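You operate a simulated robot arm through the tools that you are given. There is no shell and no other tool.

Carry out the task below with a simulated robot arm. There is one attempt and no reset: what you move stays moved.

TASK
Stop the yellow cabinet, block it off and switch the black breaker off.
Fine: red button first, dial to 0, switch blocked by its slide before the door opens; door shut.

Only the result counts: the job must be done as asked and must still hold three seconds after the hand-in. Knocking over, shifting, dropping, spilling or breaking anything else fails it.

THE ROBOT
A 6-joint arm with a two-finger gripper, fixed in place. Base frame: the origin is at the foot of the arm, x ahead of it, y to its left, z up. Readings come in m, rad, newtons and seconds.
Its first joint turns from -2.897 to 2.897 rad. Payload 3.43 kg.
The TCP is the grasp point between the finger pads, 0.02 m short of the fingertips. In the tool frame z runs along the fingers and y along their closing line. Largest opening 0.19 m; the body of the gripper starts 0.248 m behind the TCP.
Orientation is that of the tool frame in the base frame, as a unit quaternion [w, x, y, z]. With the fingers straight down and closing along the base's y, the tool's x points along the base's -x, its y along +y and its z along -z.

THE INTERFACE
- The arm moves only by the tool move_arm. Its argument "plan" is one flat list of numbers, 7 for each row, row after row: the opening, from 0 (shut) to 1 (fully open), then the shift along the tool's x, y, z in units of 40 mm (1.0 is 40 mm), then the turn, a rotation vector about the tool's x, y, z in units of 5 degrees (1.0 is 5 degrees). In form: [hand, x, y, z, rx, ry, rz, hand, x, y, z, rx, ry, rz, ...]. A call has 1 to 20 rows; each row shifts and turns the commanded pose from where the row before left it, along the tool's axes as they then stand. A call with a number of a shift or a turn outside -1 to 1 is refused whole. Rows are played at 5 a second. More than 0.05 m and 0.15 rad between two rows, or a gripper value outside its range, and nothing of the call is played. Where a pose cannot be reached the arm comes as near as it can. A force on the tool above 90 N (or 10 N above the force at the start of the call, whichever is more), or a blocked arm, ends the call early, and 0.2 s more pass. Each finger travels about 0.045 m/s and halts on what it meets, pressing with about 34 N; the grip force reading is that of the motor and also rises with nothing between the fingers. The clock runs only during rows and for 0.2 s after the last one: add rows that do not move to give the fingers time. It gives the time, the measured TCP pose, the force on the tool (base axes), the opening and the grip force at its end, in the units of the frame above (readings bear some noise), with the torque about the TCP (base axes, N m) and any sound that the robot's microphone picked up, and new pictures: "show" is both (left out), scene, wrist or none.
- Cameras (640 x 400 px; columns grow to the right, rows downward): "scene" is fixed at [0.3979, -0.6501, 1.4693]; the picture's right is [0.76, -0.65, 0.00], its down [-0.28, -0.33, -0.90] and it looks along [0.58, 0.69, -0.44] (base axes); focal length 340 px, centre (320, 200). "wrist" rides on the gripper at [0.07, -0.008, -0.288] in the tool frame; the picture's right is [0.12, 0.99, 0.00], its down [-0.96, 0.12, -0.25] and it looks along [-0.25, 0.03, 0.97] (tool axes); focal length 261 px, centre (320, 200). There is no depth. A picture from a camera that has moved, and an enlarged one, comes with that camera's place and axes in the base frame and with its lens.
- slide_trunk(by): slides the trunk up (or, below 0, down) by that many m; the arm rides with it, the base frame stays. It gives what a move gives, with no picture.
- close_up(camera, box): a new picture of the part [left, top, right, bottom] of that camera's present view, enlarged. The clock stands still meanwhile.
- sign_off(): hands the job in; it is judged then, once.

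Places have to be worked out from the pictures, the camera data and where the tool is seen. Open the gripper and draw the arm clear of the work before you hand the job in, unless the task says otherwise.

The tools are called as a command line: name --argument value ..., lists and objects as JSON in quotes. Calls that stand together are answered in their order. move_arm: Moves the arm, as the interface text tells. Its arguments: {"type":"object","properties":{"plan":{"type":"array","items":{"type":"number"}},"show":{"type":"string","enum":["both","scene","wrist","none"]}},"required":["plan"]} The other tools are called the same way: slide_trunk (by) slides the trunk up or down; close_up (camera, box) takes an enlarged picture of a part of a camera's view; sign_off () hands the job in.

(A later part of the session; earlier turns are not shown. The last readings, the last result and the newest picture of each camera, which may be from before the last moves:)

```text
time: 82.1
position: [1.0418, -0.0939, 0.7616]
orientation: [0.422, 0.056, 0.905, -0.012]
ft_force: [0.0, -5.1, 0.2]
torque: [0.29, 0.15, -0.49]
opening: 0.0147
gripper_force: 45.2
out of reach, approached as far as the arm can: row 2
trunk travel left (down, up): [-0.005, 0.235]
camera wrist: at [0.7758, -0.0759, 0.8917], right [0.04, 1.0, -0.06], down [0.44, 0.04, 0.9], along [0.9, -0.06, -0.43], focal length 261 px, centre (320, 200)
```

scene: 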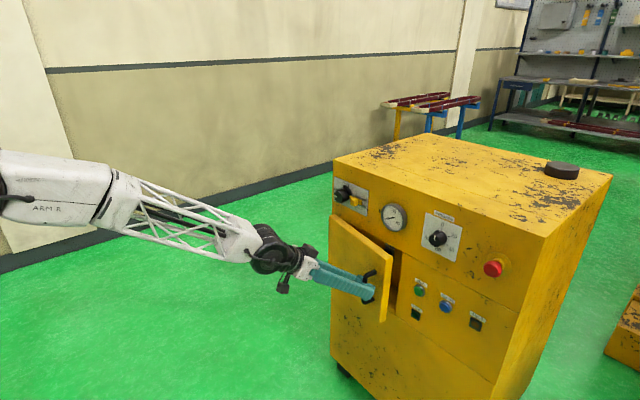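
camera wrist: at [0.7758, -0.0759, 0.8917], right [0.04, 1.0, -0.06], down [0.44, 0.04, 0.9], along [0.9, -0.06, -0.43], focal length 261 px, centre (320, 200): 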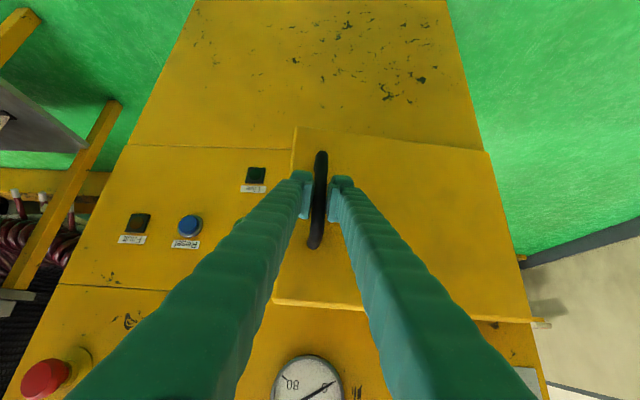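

The door swings freely (5 N). Row 2 was at the wrist limit for turning right, so I keep the yaw, steepen the pitch a little each step, and pull on to about 30°.

move_arm --plan '[0, 0.386, 0.196, -0.46, 0, 0.5, 0, 0, 0.392, 0.2485, -0.4276, 0, 0.5, 0, 0, 0.3935, 0.296, -0.3935, 0, 0.5, 0, 0, 0.3877, 0.344, -0.355, 0, 0.5, 0]' --show "both"

```text
time: 83.1
position: [0.9575, -0.0446, 0.7635]
orientation: [0.343, 0.049, 0.938, -0.017]
ft_force: [23.7, 28.0, 16.6]
torque: [-0.05, -0.43, 0.35]
opening: 0.0146
gripper_force: 44.6
trunk travel left (down, up): [-0.005, 0.235]
camera wrist: at [0.7182, -0.0271, 0.9369], right [0.01, 1.0, -0.08], down [0.58, 0.05, 0.81], along [0.81, -0.05, -0.58], focal length 261 px, centre (320, 200)
```

scene: 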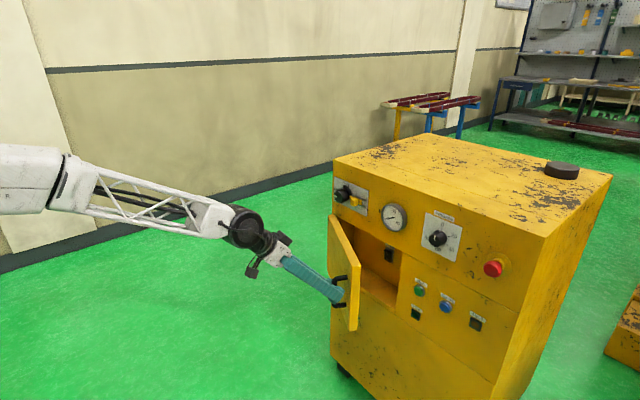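
wrist: 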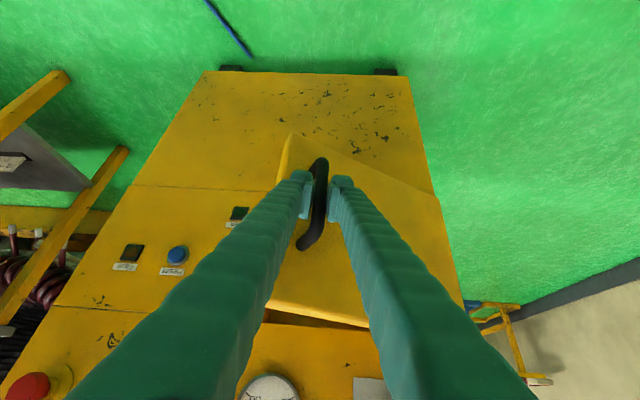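

The door is about 30° open; the 36 N pull is radial, so the true radius is a few mm smaller. I look inside.

close_up --camera "scene" --box '[340, 220, 420, 320]'

```text
4.00 times, centred on (380, 270) of scene
camera zoom: at [0.3979, -0.6501, 1.4693], right [0.76, -0.65, 0.0], down [-0.28, -0.33, -0.9], along [0.58, 0.69, -0.44], focal length 1359 px, centre (80, -80)
```

zoom: 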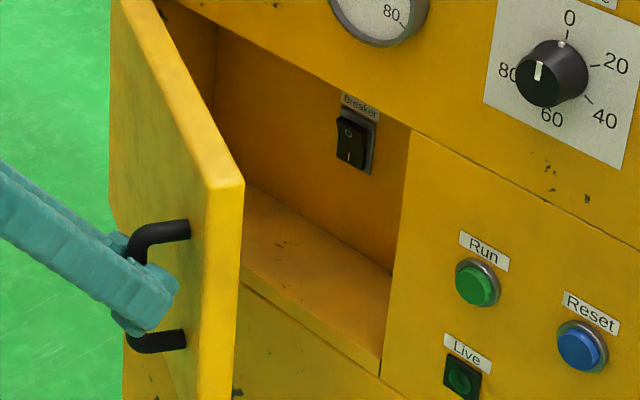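

Inside is a single black rocker labelled "Breaker", with O at the top and I at the bottom. With the refit hinge (about (1.15, 0.168), r 0.284), I keep pulling to about 50°.

move_arm --plan '[0, 0.26, 0.39, -0.218, 0, 0, 0, 0, 0.347, 0.42, -0.292, 0, 0, 0, 0, 0.32, 0.46, -0.268, 0, 0, 0, 0, 0.285, 0.495, -0.24, 0, 0, 0]' --show "both"

```text
time: 84.1
position: [0.896, 0.0302, 0.7624]
orientation: [0.339, 0.049, 0.939, -0.018]
ft_force: [-45.3, -25.4, 35.9]
torque: [-0.08, -0.58, -0.38]
opening: 0.0148
gripper_force: 45.1
trunk travel left (down, up): [-0.005, 0.235]
camera wrist: at [0.6581, 0.0477, 0.9375], right [0.01, 1.0, -0.08], down [0.59, 0.05, 0.81], along [0.81, -0.06, -0.59], focal length 261 px, centre (320, 200)
```

scene: 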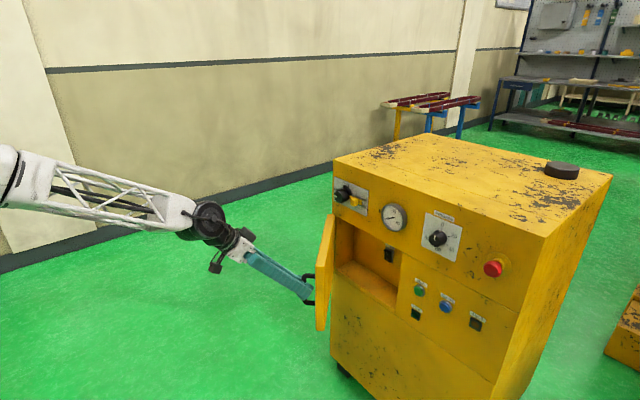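
wrist: 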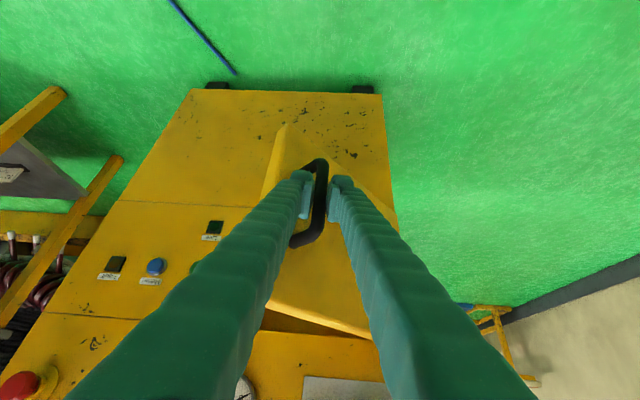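

About 50° open, and now the load is the other way (tool pushed from the door, ~60 N). I stop here: slightly relieve, open the fingers a little and withdraw horizontally off the bar.

move_arm --plan '[0, 0.1, -0.05, -0.08, 0, 0, 0, 0.14, 0, 0, 0, 0, 0, 0, 0.14, 0, 0, 0, 0, 0, 0, 0.14, 0.19, 0, -0.16, 0, 0, 0, 0.14, 0.38, 0, -0.32, 0, 0, 0, 0.14, 0.57, 0, -0.48, 0, 0, 0]' --show "both"

```text
time: 85.5
position: [0.8354, 0.0374, 0.7594]
orientation: [0.341, 0.049, 0.939, -0.017]
ft_force: [0.1, -0.7, 0.4]
torque: [0.02, 0.02, 0.01]
opening: 0.0265
gripper_force: 0.1
trunk travel left (down, up): [-0.005, 0.235]
camera wrist: at [0.597, 0.0532, 0.935], right [0.01, 1.0, -0.08], down [0.59, 0.05, 0.81], along [0.81, -0.05, -0.59], focal length 261 px, centre (320, 200)
```

scene: 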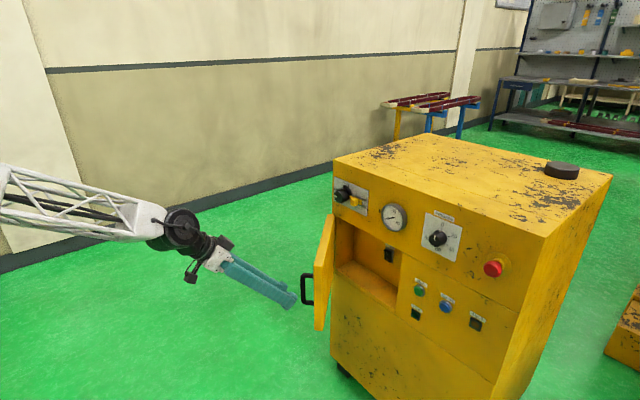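
wrist: 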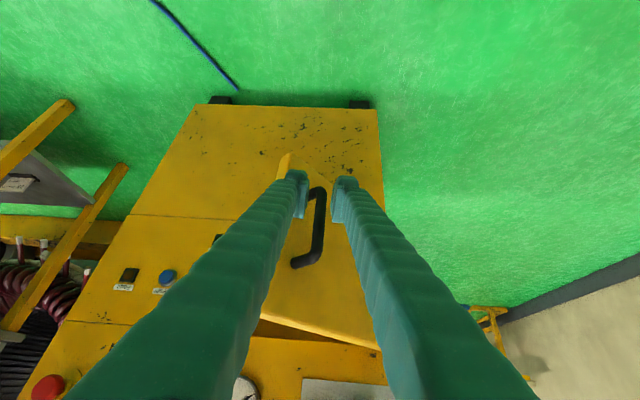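

Handle released and the door stays put. I look at the door angle and the breaker.

close_up --camera "scene" --box '[300, 200, 460, 340]'

close_up --camera "scene" --box '[370, 238, 410, 270]'

```text
2.86 times, centred on (380, 270) of scene
camera zoom: at [0.3979, -0.6501, 1.4693], right [0.76, -0.65, 0.0], down [-0.28, -0.33, -0.9], along [0.58, 0.69, -0.44], focal length 971 px, centre (149, 0)
```

zoom: 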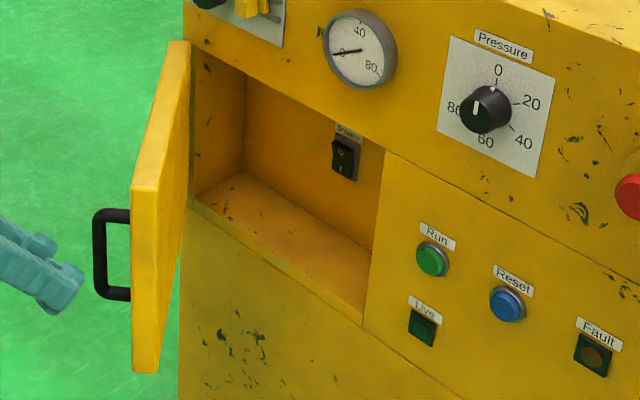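

```text
12.50 times, centred on (390, 254) of scene
camera zoom: at [0.3979, -0.6501, 1.4693], right [0.76, -0.65, 0.0], down [-0.28, -0.33, -0.9], along [0.58, 0.69, -0.44], focal length 4248 px, centre (-555, -475)
```

zoom: 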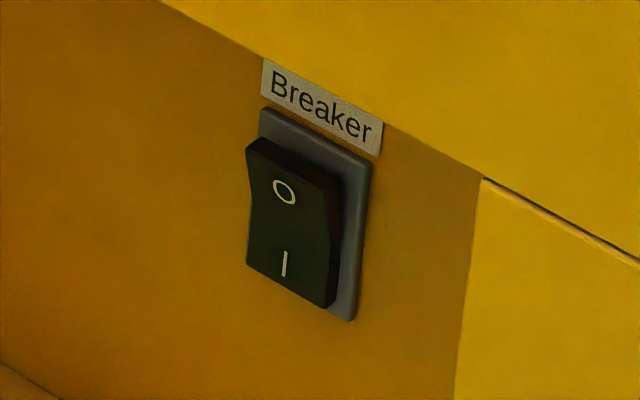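

The rocker's O half (top) stands out, so the breaker is ON; I must press the top in, at about (1.23, -0.032, 0.77). The door at ~50° crowds the wrist, so I'll first swing it further open from inside: up over the door, right, then down behind it.

move_arm --plan '[0, -0.613, 0, -0.726, 0, 0, 0, 0, -0.613, 0, -0.726, 0, 0, 0, 0, -0.613, 0, -0.726, 0, 0, 0, 0, -0.613, 0, -0.726, 0, 0, 0, 0, -0.613, 0, -0.726, 0, 0, 0, 0, -0.594, -0.457, 0.5, 0, 0, 0, 0, -0.594, -0.457, 0.5, 0, 0, 0, 0, -0.594, -0.457, 0.5, 0, 0, 0, 0, -0.594, -0.457, 0.5, 0, 0, 0, 0, -0.594, -0.457, 0.5, 0, 0, 0, 0, 0, 0, 0, 0, 0, 0]' --show "both"

```text
time: 87.9
position: [0.9822, -0.0713, 0.9507]
orientation: [0.34, 0.049, 0.939, -0.016]
ft_force: [0.2, 0.6, 0.5]
torque: [-0.04, 0.02, 0.02]
opening: 0.0
gripper_force: 33.9
trunk travel left (down, up): [-0.005, 0.235]
camera wrist: at [0.7435, -0.0542, 1.1247], right [0.01, 1.0, -0.08], down [0.59, 0.05, 0.81], along [0.81, -0.05, -0.58], focal length 261 px, centre (320, 200)
```

scene: 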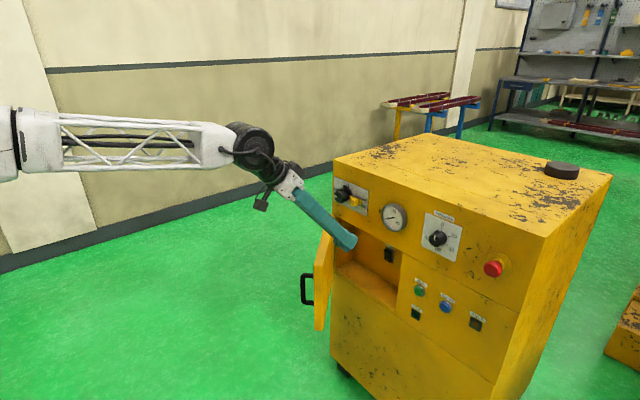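
wrist: 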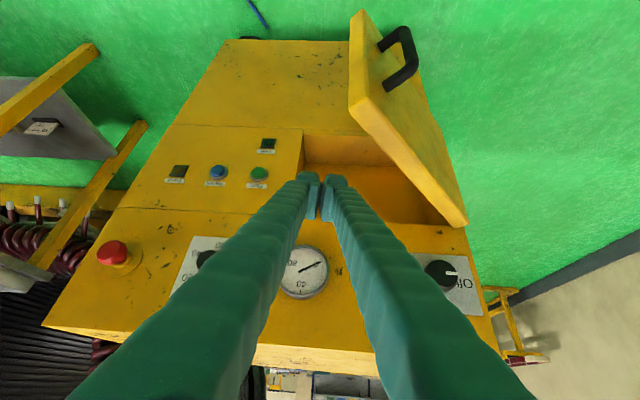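

The door is about 48° open, its free edge at (0.90, -0.04). I lower the closed fingers behind it.

move_arm --plan '[0, 0.605, 0, 0.717, 0, 0, 0, 0, 0.605, 0, 0.717, 0, 0, 0, 0, 0.605, 0, 0.717, 0, 0, 0, 0, 0.605, 0, 0.717, 0, 0, 0]' --show "both"

```text
time: 88.9
position: [0.9804, -0.0714, 0.8011]
orientation: [0.342, 0.049, 0.938, -0.017]
ft_force: [-0.2, 0.7, 1.2]
torque: [0.0, 0.01, 0.03]
opening: 0.0
gripper_force: 34.0
trunk travel left (down, up): [-0.005, 0.235]
camera wrist: at [0.7416, -0.0547, 0.9753], right [0.01, 1.0, -0.08], down [0.59, 0.05, 0.81], along [0.81, -0.05, -0.58], focal length 261 px, centre (320, 200)
```

scene: 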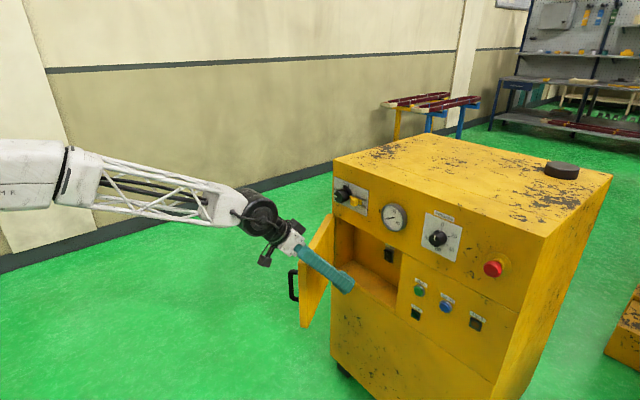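
wrist: 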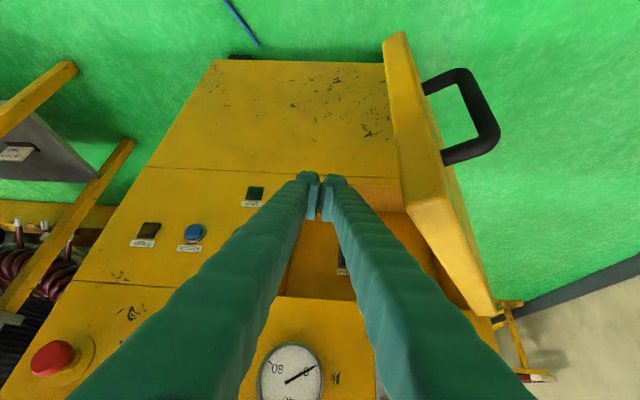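

The fingers are behind the door and it has already swung a bit wider (~55°). I push it left to open further.

move_arm --plan '[0, 0.08, 0.75, -0.06, 0, 0, 0, 0, 0.08, 0.75, -0.06, 0, 0, 0, 0, 0.08, 0.75, -0.06, 0, 0, 0, 0, 0.08, 0.75, -0.06, 0, 0, 0]' --show "both"

```text
time: 89.9
position: [0.9773, 0.0506, 0.8012]
orientation: [0.342, 0.049, 0.938, -0.017]
ft_force: [0.1, -0.6, 0.0]
torque: [0.05, -0.02, 0.02]
opening: 0.0
gripper_force: 33.9
trunk travel left (down, up): [-0.005, 0.235]
camera wrist: at [0.7388, 0.0677, 0.9753], right [0.01, 1.0, -0.08], down [0.59, 0.05, 0.81], along [0.81, -0.06, -0.58], focal length 261 px, centre (320, 200)
```

scene: 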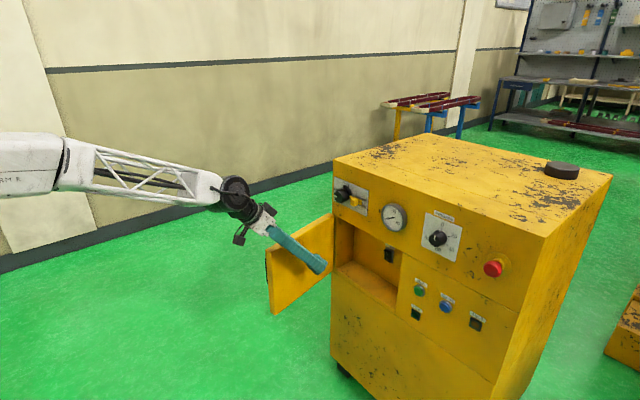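
wrist: 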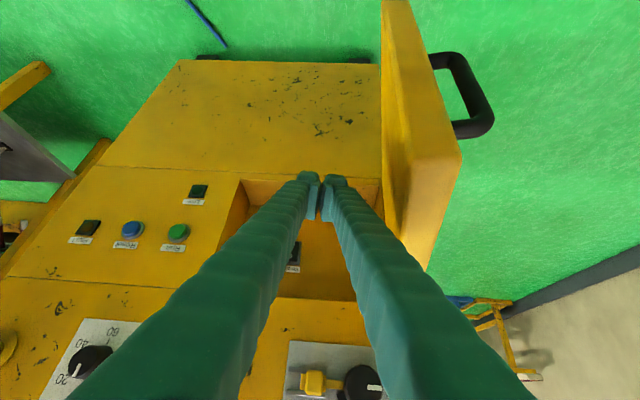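

The door is now near 78°, leaving room. I move right to the breaker's line and re-orient to about 28° pitch down and 10° yaw.

move_arm --plan '[0, -0.063, -0.78, 0.051, 0, 0, 0, 0, -0.063, -0.78, 0.051, 0, 0, 0, 0, -0.063, -0.78, 0.051, 0, 0, 0, 0, 0, 0, 0, -0.414, -0.725, -0.339, 0, 0, 0, 0, -0.414, -0.725, -0.339, 0, 0, 0, 0, -0.414, -0.725, -0.339, 0, 0, 0, 0, -0.414, -0.725, -0.339, 0, 0, 0, 0, -0.414, -0.725, -0.339, 0, 0, 0, 0, -0.414, -0.725, -0.339, 0, 0, 0, 0, 0, 0, 0]' --show "both"

close_up --camera "wrist" --box '[220, 90, 420, 215]'

```text
time: 92.1
position: [0.9748, -0.037, 0.7959]
orientation: [0.49, -0.066, 0.868, 0.045]
ft_force: [0.2, 1.0, 1.2]
torque: [0.06, 0.08, 0.03]
opening: 0.0
gripper_force: 34.1
out of reach, approached as far as the arm can: row 7
trunk travel left (down, up): [-0.005, 0.235]
camera wrist: at [0.6963, -0.091, 0.8833], right [-0.22, 0.97, -0.09], down [0.27, 0.15, 0.95], along [0.94, 0.18, -0.29], focal length 261 px, centre (320, 200)
```

scene: 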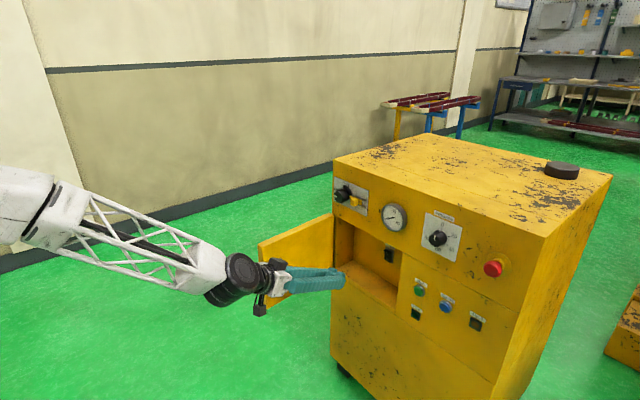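
wrist: 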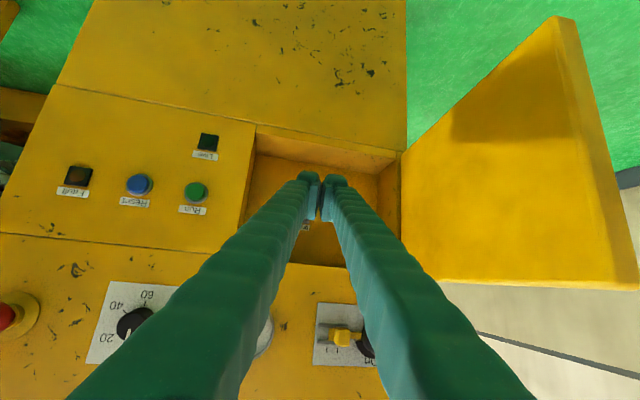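

```text
3.20 times, centred on (320, 152) of wrist
camera zoom: at [0.6963, -0.091, 0.8833], right [-0.22, 0.97, -0.09], down [0.27, 0.15, 0.95], along [0.94, 0.18, -0.29], focal length 834 px, centre (320, 352)
```

zoom: 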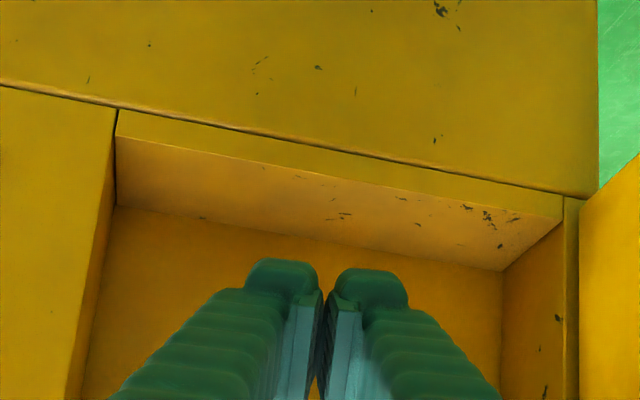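

The door coasted to about 88° and is well clear. The fingers hide the breaker, so I open them just to see it and measure its place.

move_arm --plan '[0.6, 0, 0, 0, 0, 0, 0, 0.6, 0, 0, 0, 0, 0, 0, 0.6, 0, 0, 0, 0, 0, 0, 0.6, 0, 0, 0, 0, 0, 0, 0.6, 0, 0, 0, 0, 0, 0, 0.6, 0, 0, 0, 0, 0, 0]' --show "both"

close_up --camera "wrist" --box '[250, 170, 350, 270]'

close_up --camera "scene" --box '[300, 200, 460, 340]'

```text
time: 93.5
position: [0.9752, -0.038, 0.7944]
orientation: [0.49, -0.065, 0.868, 0.045]
ft_force: [0.1, -0.1, 0.2]
torque: [0.0, -0.03, 0.03]
opening: 0.1141
gripper_force: 0.1
trunk travel left (down, up): [-0.005, 0.235]
camera wrist: at [0.6964, -0.0908, 0.8834], right [-0.21, 0.97, -0.09], down [0.27, 0.14, 0.95], along [0.94, 0.18, -0.29], focal length 261 px, centre (320, 200)
```

scene: 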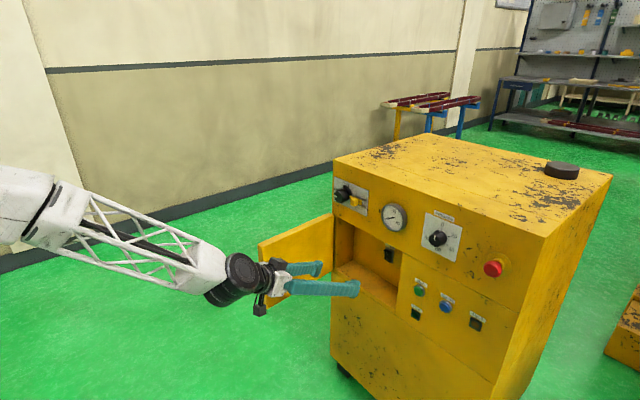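
wrist: 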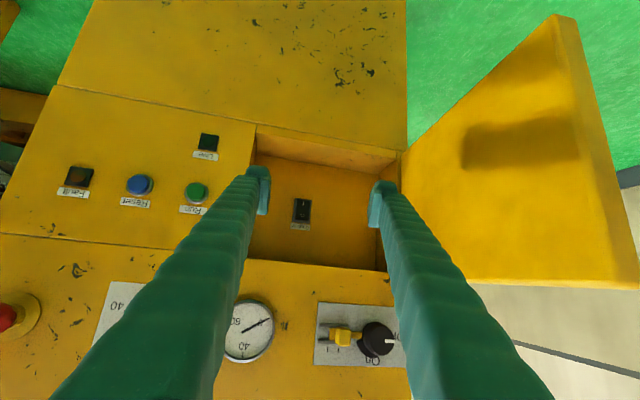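

```text
4.00 times, centred on (300, 220) of wrist
camera zoom: at [0.6964, -0.0908, 0.8834], right [-0.21, 0.97, -0.09], down [0.27, 0.14, 0.95], along [0.94, 0.18, -0.29], focal length 1043 px, centre (400, 120)
```

zoom: 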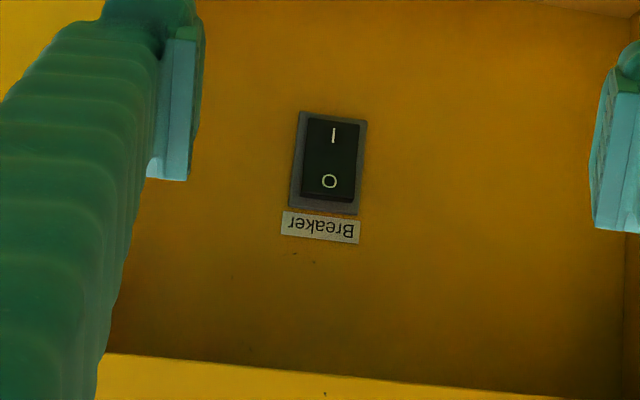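

```text
2.86 times, centred on (380, 270) of scene
camera zoom: at [0.3979, -0.6501, 1.4693], right [0.76, -0.65, 0.0], down [-0.28, -0.33, -0.9], along [0.58, 0.69, -0.44], focal length 971 px, centre (149, 0)
```

zoom: 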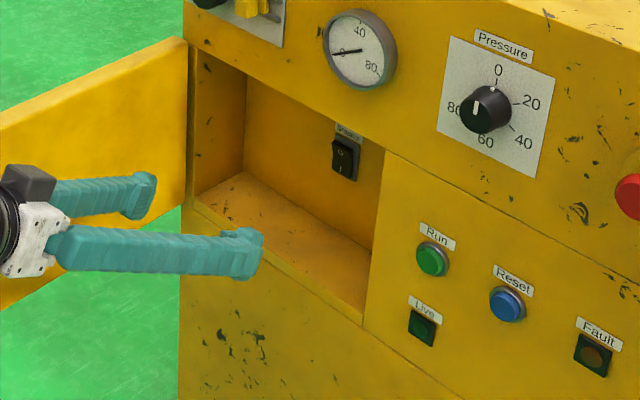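

Good view: rocker centred at about (1.249, -0.0215, 0.740), O half at z ≈ 0.754. I close the fingers and move to 12 cm short of the O half along the tool axis.

move_arm --plan '[0, 0, 0, 0, 0, 0, 0, 0, 0, 0, 0, 0, 0, 0, 0, 0, 0, 0, 0, 0, 0, 0, 0, 0, 0, 0, 0, 0, 0, 0, 0, 0, 0, 0, 0, 0, 0, 0, 0, 0, 0, 0, 0, -0.529, -0.1325, 0.672, 0, 0, 0, 0, -0.529, -0.1325, 0.672, 0, 0, 0, 0, -0.529, -0.1325, 0.672, 0, 0, 0, 0, -0.529, -0.1325, 0.672, 0, 0, 0, 0, 0, 0, 0, 0, 0, 0]' --show "both"

close_up --camera "wrist" --box '[240, 140, 400, 240]'

close_up --camera "scene" --box '[300, 200, 460, 340]'

```text
time: 95.9
position: [1.1134, -0.0382, 0.8121]
orientation: [0.49, -0.063, 0.868, 0.044]
ft_force: [0.5, 0.1, -0.1]
torque: [0.04, 0.02, 0.02]
opening: 0.0
gripper_force: 34.2
trunk travel left (down, up): [-0.005, 0.235]
camera wrist: at [0.8344, -0.0922, 0.9002], right [-0.21, 0.97, -0.09], down [0.27, 0.14, 0.95], along [0.94, 0.18, -0.29], focal length 261 px, centre (320, 200)
```

scene: 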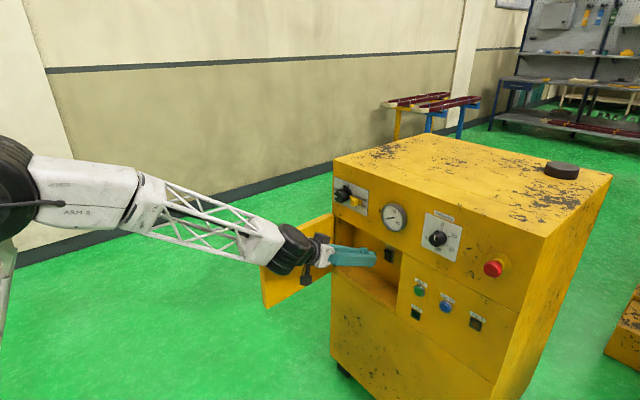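
wrist: 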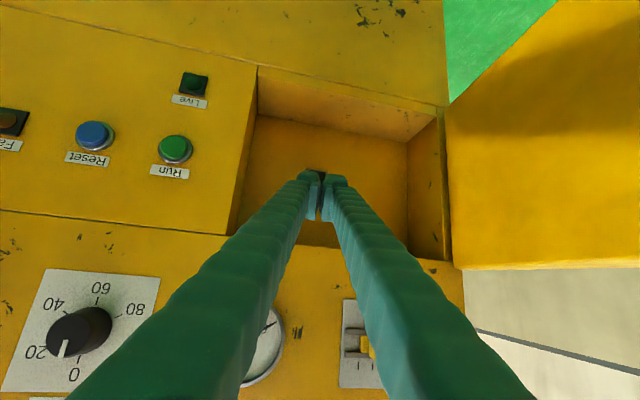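

```text
4.00 times, centred on (320, 190) of wrist
camera zoom: at [0.8344, -0.0922, 0.9002], right [-0.21, 0.97, -0.09], down [0.27, 0.14, 0.95], along [0.94, 0.18, -0.29], focal length 1043 px, centre (320, 240)
```

zoom: 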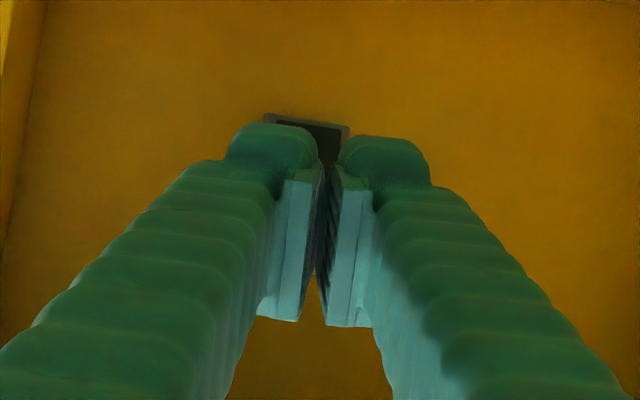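

```text
2.86 times, centred on (380, 270) of scene
camera zoom: at [0.3979, -0.6501, 1.4693], right [0.76, -0.65, 0.0], down [-0.28, -0.33, -0.9], along [0.58, 0.69, -0.44], focal length 971 px, centre (149, 0)
```

zoom: 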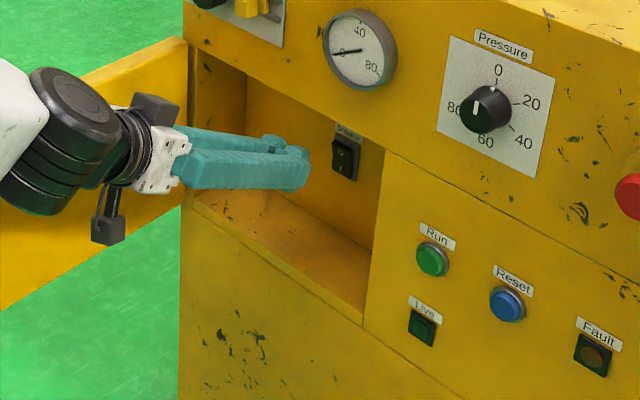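

Aligned. I advance to about 2 cm from the rocker, then continue in small steps.

move_arm --plan '[0, 0, -0.03, 0.9, 0, 0, 0, 0, 0, -0.03, 0.9, 0, 0, 0, 0, 0, 0, 0.6, 0, 0, 0, 0, 0, 0, 0.2, 0, 0, 0, 0, 0, 0, 0.1, 0, 0, 0, 0, 0, 0, 0.1, 0, 0, 0]' --show "both"

close_up --camera "scene" --box '[350, 230, 430, 280]'

```text
time: 97.3
position: [1.2083, -0.0245, 0.755]
orientation: [0.49, -0.063, 0.868, 0.044]
ft_force: [0.5, 0.1, 0.8]
torque: [-0.03, 0.02, -0.02]
opening: 0.0
gripper_force: 34.1
trunk travel left (down, up): [-0.005, 0.235]
camera wrist: at [0.9296, -0.078, 0.8422], right [-0.21, 0.97, -0.09], down [0.27, 0.14, 0.95], along [0.94, 0.18, -0.29], focal length 261 px, centre (320, 200)
```

scene: 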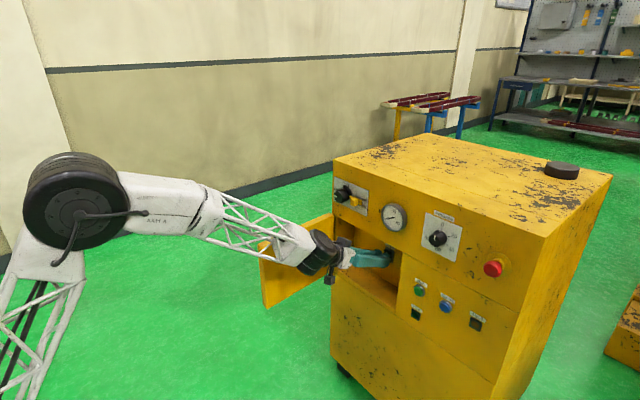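
wrist: 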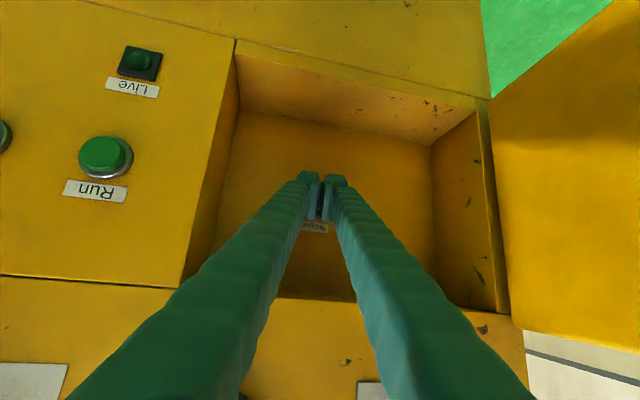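

```text
8.00 times, centred on (390, 255) of scene
camera zoom: at [0.3979, -0.6501, 1.4693], right [0.76, -0.65, 0.0], down [-0.28, -0.33, -0.9], along [0.58, 0.69, -0.44], focal length 2718 px, centre (-240, -240)
```

zoom: 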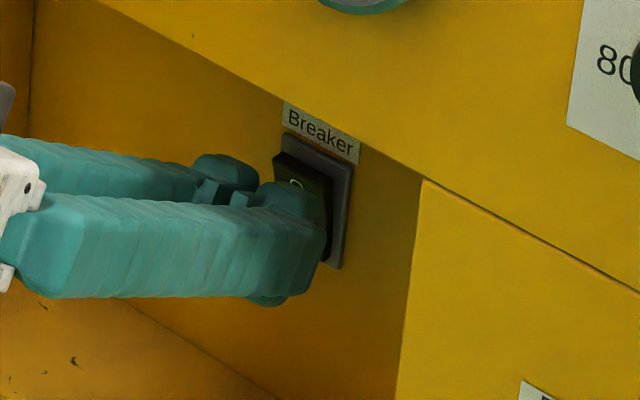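

The tip is about to touch just at the O half. I push straight toward the wall in 4 mm steps.

move_arm --plan '[0, -0.04, -0.016, 0.09, 0, 0, 0, 0, -0.04, -0.016, 0.09, 0, 0, 0, 0, -0.04, -0.016, 0.09, 0, 0, 0]' --show "wrist"

close_up --camera "scene" --box '[350, 230, 430, 280]'

```text
time: 98.1
position: [1.2198, -0.0244, 0.7537]
orientation: [0.49, -0.064, 0.868, 0.045]
ft_force: [-0.3, -1.1, -0.9]
torque: [-0.02, 0.0, -0.01]
opening: 0.0001
gripper_force: 34.5
trunk travel left (down, up): [-0.005, 0.235]
camera wrist: at [0.9413, -0.0776, 0.8409], right [-0.22, 0.97, -0.09], down [0.27, 0.14, 0.95], along [0.94, 0.18, -0.29], focal length 261 px, centre (320, 200)
```

wrist: 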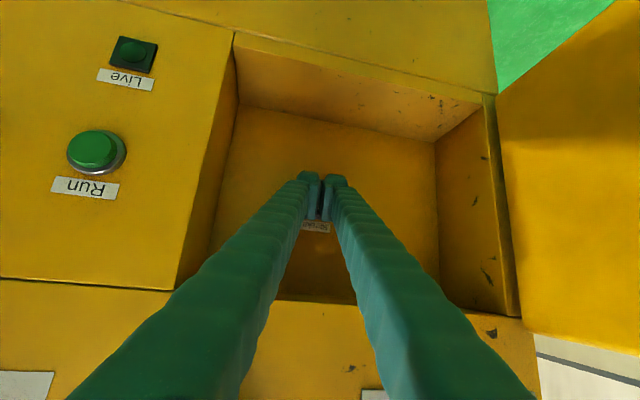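

```text
8.00 times, centred on (390, 255) of scene
camera zoom: at [0.3979, -0.6501, 1.4693], right [0.76, -0.65, 0.0], down [-0.28, -0.33, -0.9], along [0.58, 0.69, -0.44], focal length 2718 px, centre (-240, -240)
```

zoom: 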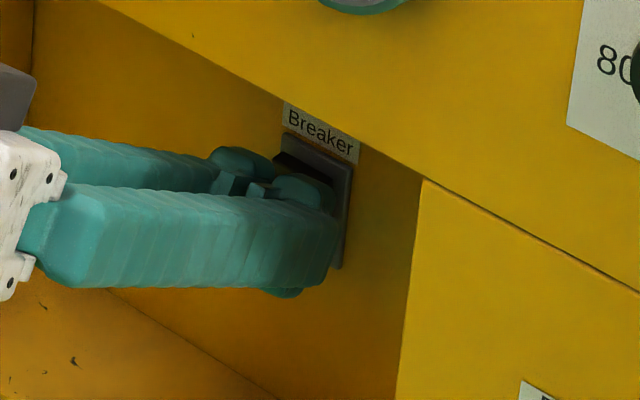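

Still no contact. I continue in 4 mm steps.

move_arm --plan '[0, -0.05, -0.016, 0.085, 0, 0, 0, 0, -0.05, -0.016, 0.085, 0, 0, 0, 0, -0.05, -0.016, 0.085, 0, 0, 0]' --show "wrist"

close_up --camera "scene" --box '[350, 230, 430, 280]'

```text
time: 98.9
position: [1.2312, -0.0247, 0.7526]
orientation: [0.49, -0.063, 0.868, 0.044]
ft_force: [0.9, 0.3, -0.6]
torque: [0.02, 0.03, 0.03]
opening: 0.0
gripper_force: 33.8
trunk travel left (down, up): [-0.005, 0.235]
camera wrist: at [0.9532, -0.0777, 0.8403], right [-0.21, 0.97, -0.09], down [0.27, 0.14, 0.95], along [0.94, 0.18, -0.29], focal length 261 px, centre (320, 200)
```

wrist: 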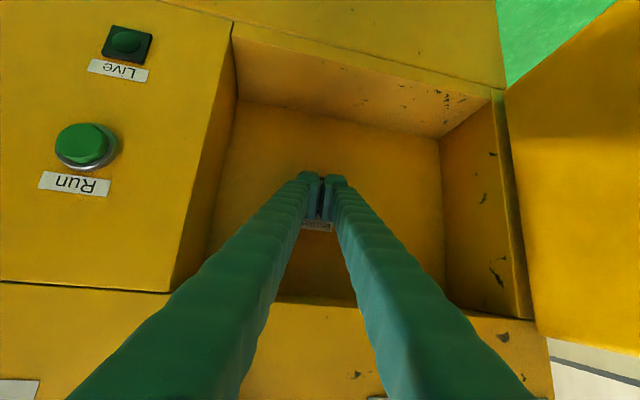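

```text
8.00 times, centred on (390, 255) of scene
camera zoom: at [0.3979, -0.6501, 1.4693], right [0.76, -0.65, 0.0], down [-0.28, -0.33, -0.9], along [0.58, 0.69, -0.44], focal length 2718 px, centre (-240, -240)
```

zoom: 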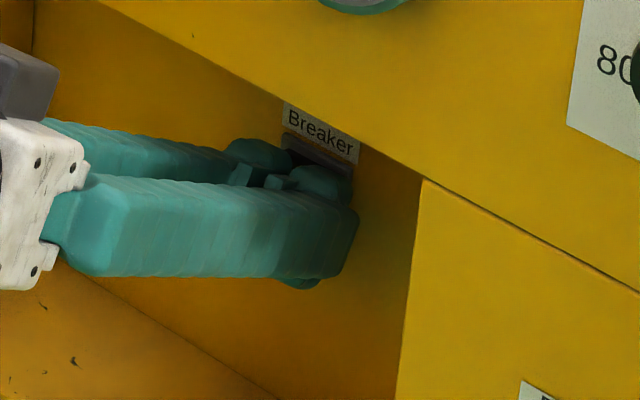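

No contact yet; the wall is slightly deeper than estimated. Continue.

move_arm --plan '[0, -0.05, -0.016, 0.085, 0, 0, 0, 0, -0.05, -0.016, 0.085, 0, 0, 0, 0, -0.05, -0.016, 0.085, 0, 0, 0]' --show "wrist"

close_up --camera "scene" --box '[350, 230, 430, 280]'

```text
time: 99.6
position: [1.2349, -0.025, 0.753]
orientation: [0.489, -0.064, 0.869, 0.044]
ft_force: [-74.0, 0.7, 15.0]
torque: [-0.1, -0.68, -0.7]
opening: 0.0
gripper_force: 33.9
trunk travel left (down, up): [-0.005, 0.235]
stopped in row 3: the force on the tool passed its limit at 108 N (the readings are from after the stop); the commanded pose is now the measured one
camera wrist: at [0.9564, -0.0777, 0.8414], right [-0.21, 0.97, -0.09], down [0.27, 0.14, 0.95], along [0.94, 0.18, -0.29], focal length 261 px, centre (320, 200)
```

wrist: 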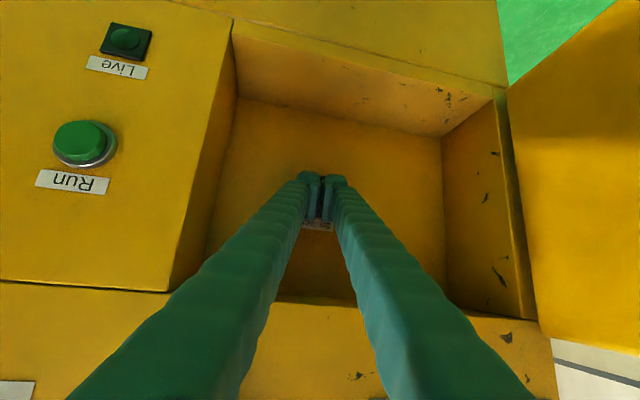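

```text
8.00 times, centred on (390, 255) of scene
camera zoom: at [0.3979, -0.6501, 1.4693], right [0.76, -0.65, 0.0], down [-0.28, -0.33, -0.9], along [0.58, 0.69, -0.44], focal length 2718 px, centre (-240, -240)
```

zoom: 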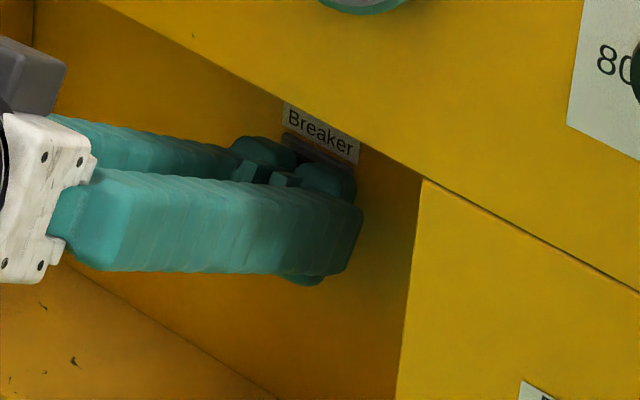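

Hard contact (108 N). I back off along the tool axis and check the rocker.

move_arm --plan '[0, 0, 0, -0.4, 0, 0, 0, 0, 0, 0, -0.9, 0, 0, 0, 0, 0, 0, -0.9, 0, 0, 0, 0, 0, 0, -0.9, 0, 0, 0]' --show "both"

close_up --camera "scene" --box '[370, 238, 410, 270]'

```text
time: 100.6
position: [1.1308, -0.0405, 0.8132]
orientation: [0.488, -0.065, 0.869, 0.045]
ft_force: [0.1, -0.3, -1.6]
torque: [-0.01, -0.12, 0.01]
opening: 0.0
gripper_force: 33.8
trunk travel left (down, up): [-0.005, 0.235]
camera wrist: at [0.8545, -0.094, 0.9027], right [-0.22, 0.97, -0.09], down [0.27, 0.14, 0.95], along [0.94, 0.18, -0.29], focal length 261 px, centre (320, 200)
```

scene: 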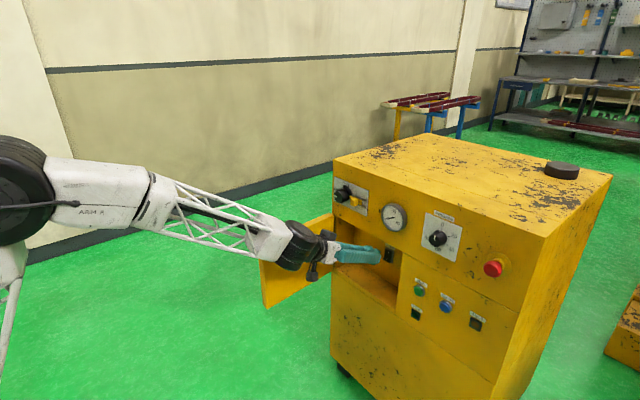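
wrist: 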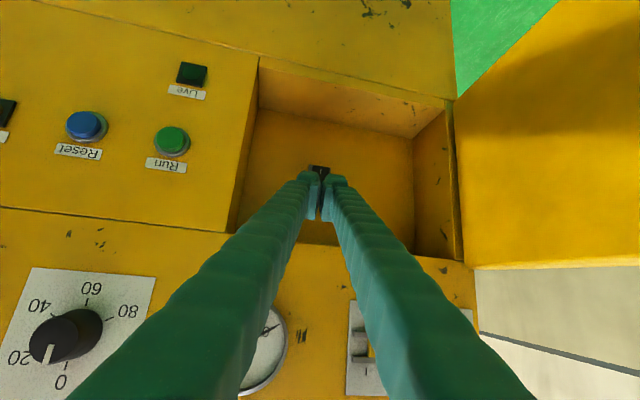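

```text
12.50 times, centred on (390, 254) of scene
camera zoom: at [0.3979, -0.6501, 1.4693], right [0.76, -0.65, 0.0], down [-0.28, -0.33, -0.9], along [0.58, 0.69, -0.44], focal length 4248 px, centre (-555, -475)
```

zoom: 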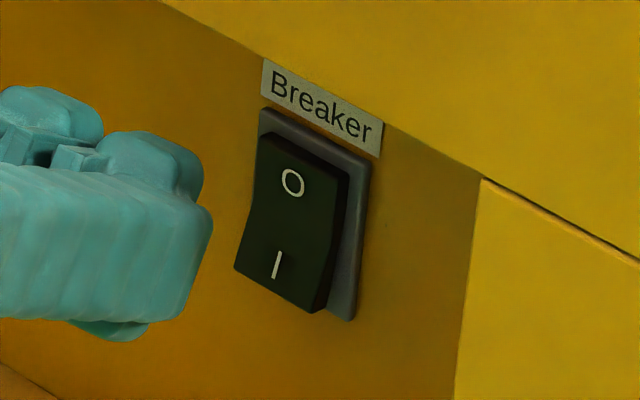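

The rocker has flipped: the O half is in and the breaker is OFF. I withdraw from the compartment and steepen the tool again, to go over the door and close it.

move_arm --plan '[0, 0, 0, -1, 0, 0, 0, 0, 0, 0, -1, 0, 0, 0, 0, 0, 0, -1, 0, 0, 0, 0, 0, 0, -1, 0, 0, 0, 0, 0, 0, -1, 0, 0, 0, 0, 0, 0, 0, 0.297, 0.744, 0.211, 0, 0, 0, 0, 0.297, 0.744, 0.211, 0, 0, 0, 0, 0.297, 0.744, 0.211, 0, 0, 0, 0, 0.297, 0.744, 0.211, 0, 0, 0, 0, 0.297, 0.744, 0.211, 0, 0, 0, 0, 0, 0, 0]' --show "both"

close_up --camera "scene" --box '[370, 238, 410, 270]'

```text
time: 103.0
position: [0.9641, -0.0702, 0.918]
orientation: [0.342, 0.001, 0.94, 0.0]
ft_force: [-0.2, 0.0, -0.1]
torque: [-0.01, 0.0, -0.02]
opening: 0.0
gripper_force: 33.4
trunk travel left (down, up): [-0.005, 0.235]
camera wrist: at [0.7251, -0.0773, 1.0932], right [-0.09, 0.99, -0.08], down [0.58, 0.11, 0.81], along [0.81, 0.03, -0.59], focal length 261 px, centre (320, 200)
```

scene: 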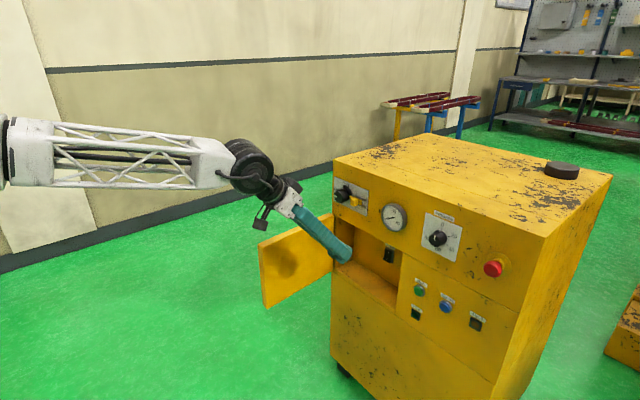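
wrist: 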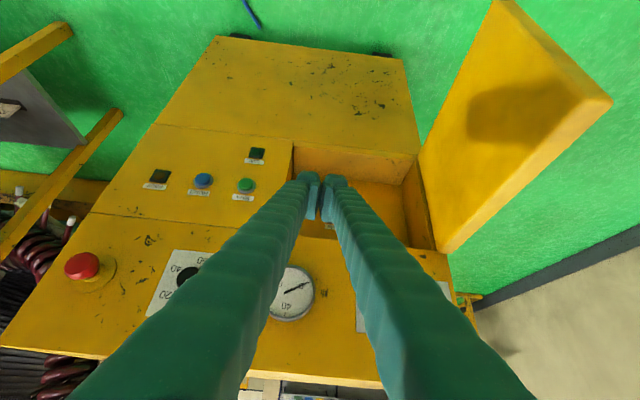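

```text
12.50 times, centred on (390, 254) of scene
camera zoom: at [0.3979, -0.6501, 1.4693], right [0.76, -0.65, 0.0], down [-0.28, -0.33, -0.9], along [0.58, 0.69, -0.44], focal length 4248 px, centre (-555, -475)
```

zoom: 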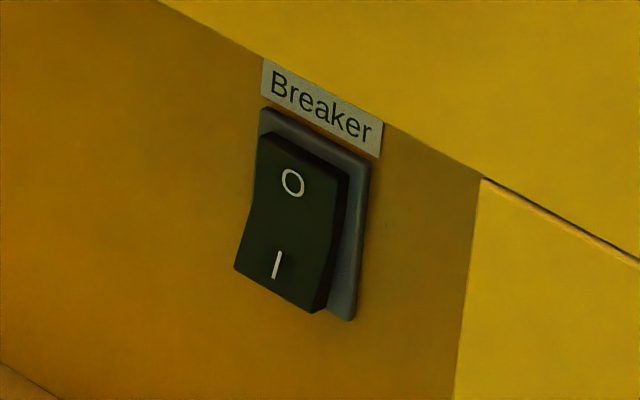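

Breaker confirmed OFF. The door stands near 87°, with its outer face at y ≈ 0.155–0.173. I lift over it to its outer left side.

move_arm --plan '[0, -0.456, 0, -0.543, 0, 0, 0, 0, -0.456, 0, -0.543, 0, 0, 0, 0, -0.456, 0, -0.543, 0, 0, 0, 0, 0.18, 0.85, -0.151, 0, 0, 0, 0, 0.18, 0.85, -0.151, 0, 0, 0, 0, 0.18, 0.85, -0.151, 0, 0, 0, 0, 0.18, 0.85, -0.151, 0, 0, 0, 0, 0.18, 0.85, -0.151, 0, 0, 0, 0, 0.18, 0.85, -0.151, 0, 0, 0, 0, 0.18, 0.85, -0.151, 0, 0, 0, 0, 0.18, 0.85, -0.151, 0, 0, 0, 0, 0.18, 0.85, -0.151, 0, 0, 0, 0, 0.18, 0.85, -0.151, 0, 0, 0, 0, 0, 0, 0, 0, 0, 0]' --show "both"

```text
time: 106.0
position: [0.8715, 0.2698, 1.0033]
orientation: [0.341, 0.001, 0.94, -0.001]
ft_force: [0.2, 0.3, -0.8]
torque: [0.02, -0.01, 0.01]
opening: 0.0003
gripper_force: 34.0
trunk travel left (down, up): [-0.005, 0.235]
camera wrist: at [0.6318, 0.2619, 1.1774], right [-0.09, 0.99, -0.08], down [0.58, 0.11, 0.81], along [0.81, 0.03, -0.59], focal length 261 px, centre (320, 200)
```

scene: 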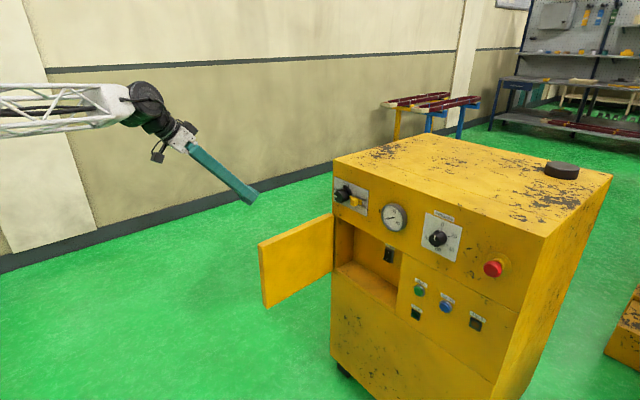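
wrist: 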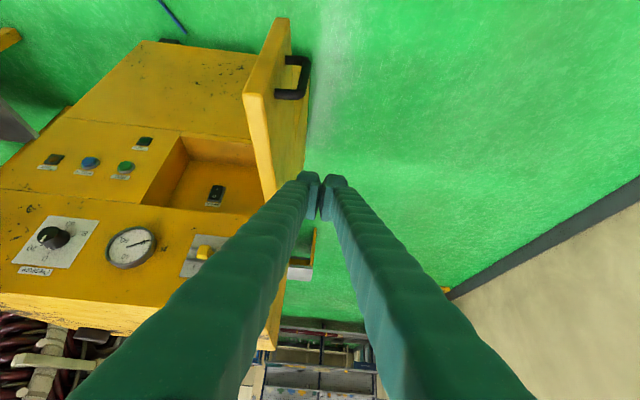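

I'm left of the open door. I lower the tips beside its outer face, above the handle.

move_arm --plan '[0, 0.61, 0, 0.727, 0, 0, 0, 0, 0.61, 0, 0.727, 0, 0, 0, 0, 0.61, 0, 0.727, 0, 0, 0, 0, 0.61, 0, 0.727, 0, 0, 0, 0, 0, 0, 0, 0, 0, 0]' --show "both"

```text
time: 107.2
position: [0.8722, 0.2711, 0.852]
orientation: [0.342, 0.001, 0.94, 0.0]
ft_force: [-0.5, 0.3, 0.1]
torque: [-0.04, 0.0, 0.0]
opening: 0.0003
gripper_force: 33.8
trunk travel left (down, up): [-0.005, 0.235]
camera wrist: at [0.6321, 0.2618, 1.0269], right [-0.09, 0.99, -0.08], down [0.58, 0.11, 0.81], along [0.81, 0.03, -0.58], focal length 261 px, centre (320, 200)
```

scene: 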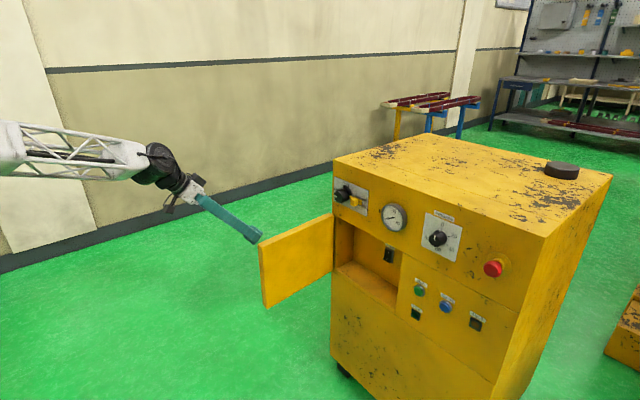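
wrist: 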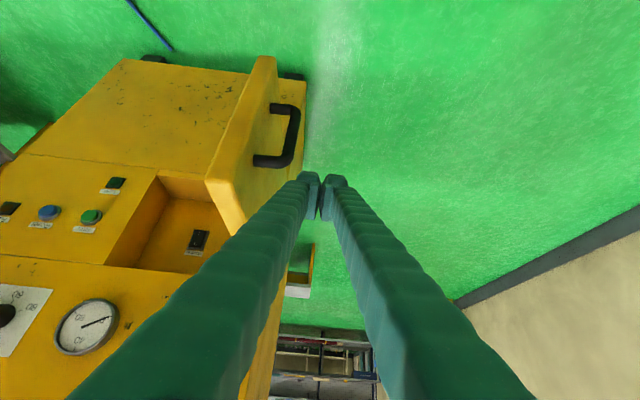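

I sweep right against the door's outer face, following its arc, to about 60° first.

move_arm --plan '[0, 0.05, -0.85, -0.04, 0, 0, 0, 0, 0.05, -0.85, -0.04, 0, 0, 0, 0, 0, -0.8, 0, 0, 0, 0, 0, 0, -0.8, 0, 0, 0, 0, 0, -0.172, -0.86, 0.145, 0, 0, 0, 0, -0.172, -0.86, 0.145, 0, 0, 0]' --show "both"

```text
time: 108.6
position: [0.885, 0.0697, 0.8519]
orientation: [0.342, 0.001, 0.94, 0.0]
ft_force: [-0.2, 0.6, 0.1]
torque: [0.01, -0.01, -0.06]
opening: 0.0001
gripper_force: 34.5
trunk travel left (down, up): [-0.005, 0.235]
camera wrist: at [0.6454, 0.0619, 1.0262], right [-0.09, 0.99, -0.08], down [0.58, 0.11, 0.81], along [0.81, 0.03, -0.58], focal length 261 px, centre (320, 200)
```

scene: 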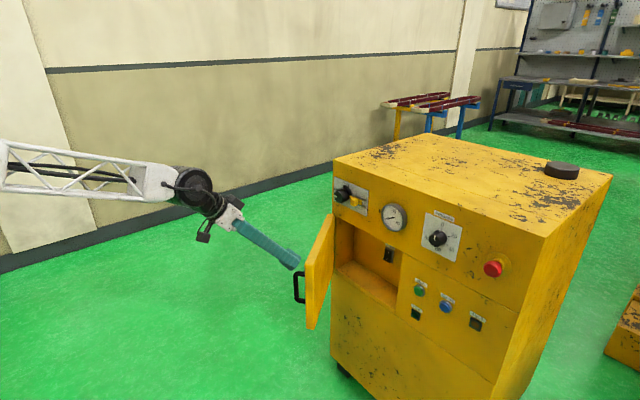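
wrist: 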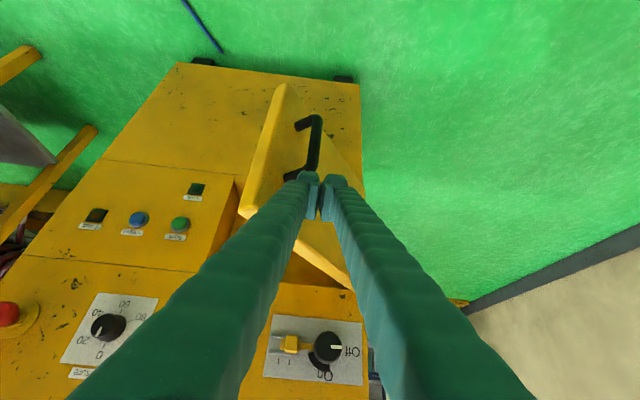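

The door follows; it's near 50° now. I continue along the arc toward about 15°.

move_arm --plan '[0, -0.326, -0.825, 0.273, 0, 0, 0, 0, -0.326, -0.825, 0.273, 0, 0, 0, 0, -0.479, -0.55, 0.402, 0, 0, 0, 0, -0.479, -0.55, 0.402, 0, 0, 0, 0, -0.603, -0.4, 0.506, 0, 0, 0, 0, -0.603, -0.4, 0.506, 0, 0, 0]' --show "both"

```text
time: 110.0
position: [1.0293, -0.0732, 0.8537]
orientation: [0.342, 0.001, 0.94, -0.001]
ft_force: [-0.7, 0.0, 0.4]
torque: [-0.05, 0.01, -0.05]
opening: 0.0001
gripper_force: 34.1
trunk travel left (down, up): [-0.005, 0.235]
camera wrist: at [0.7902, -0.0812, 1.0272], right [-0.09, 0.99, -0.08], down [0.58, 0.11, 0.81], along [0.81, 0.03, -0.58], focal length 261 px, centre (320, 200)
```

scene: 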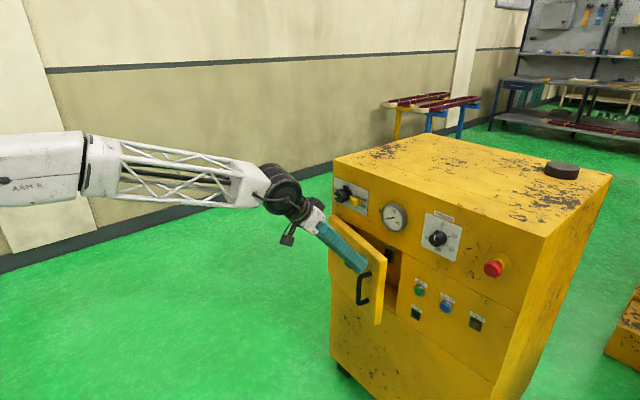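
wrist: 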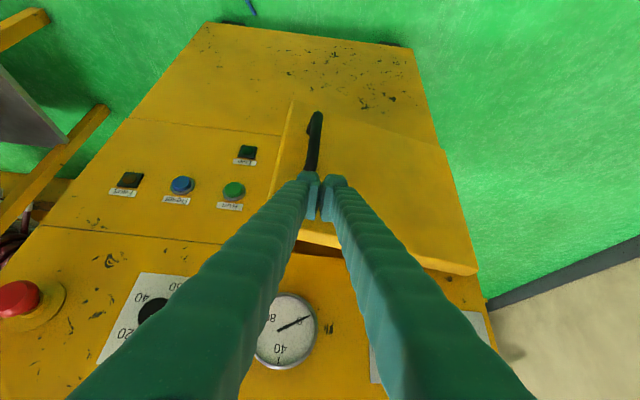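

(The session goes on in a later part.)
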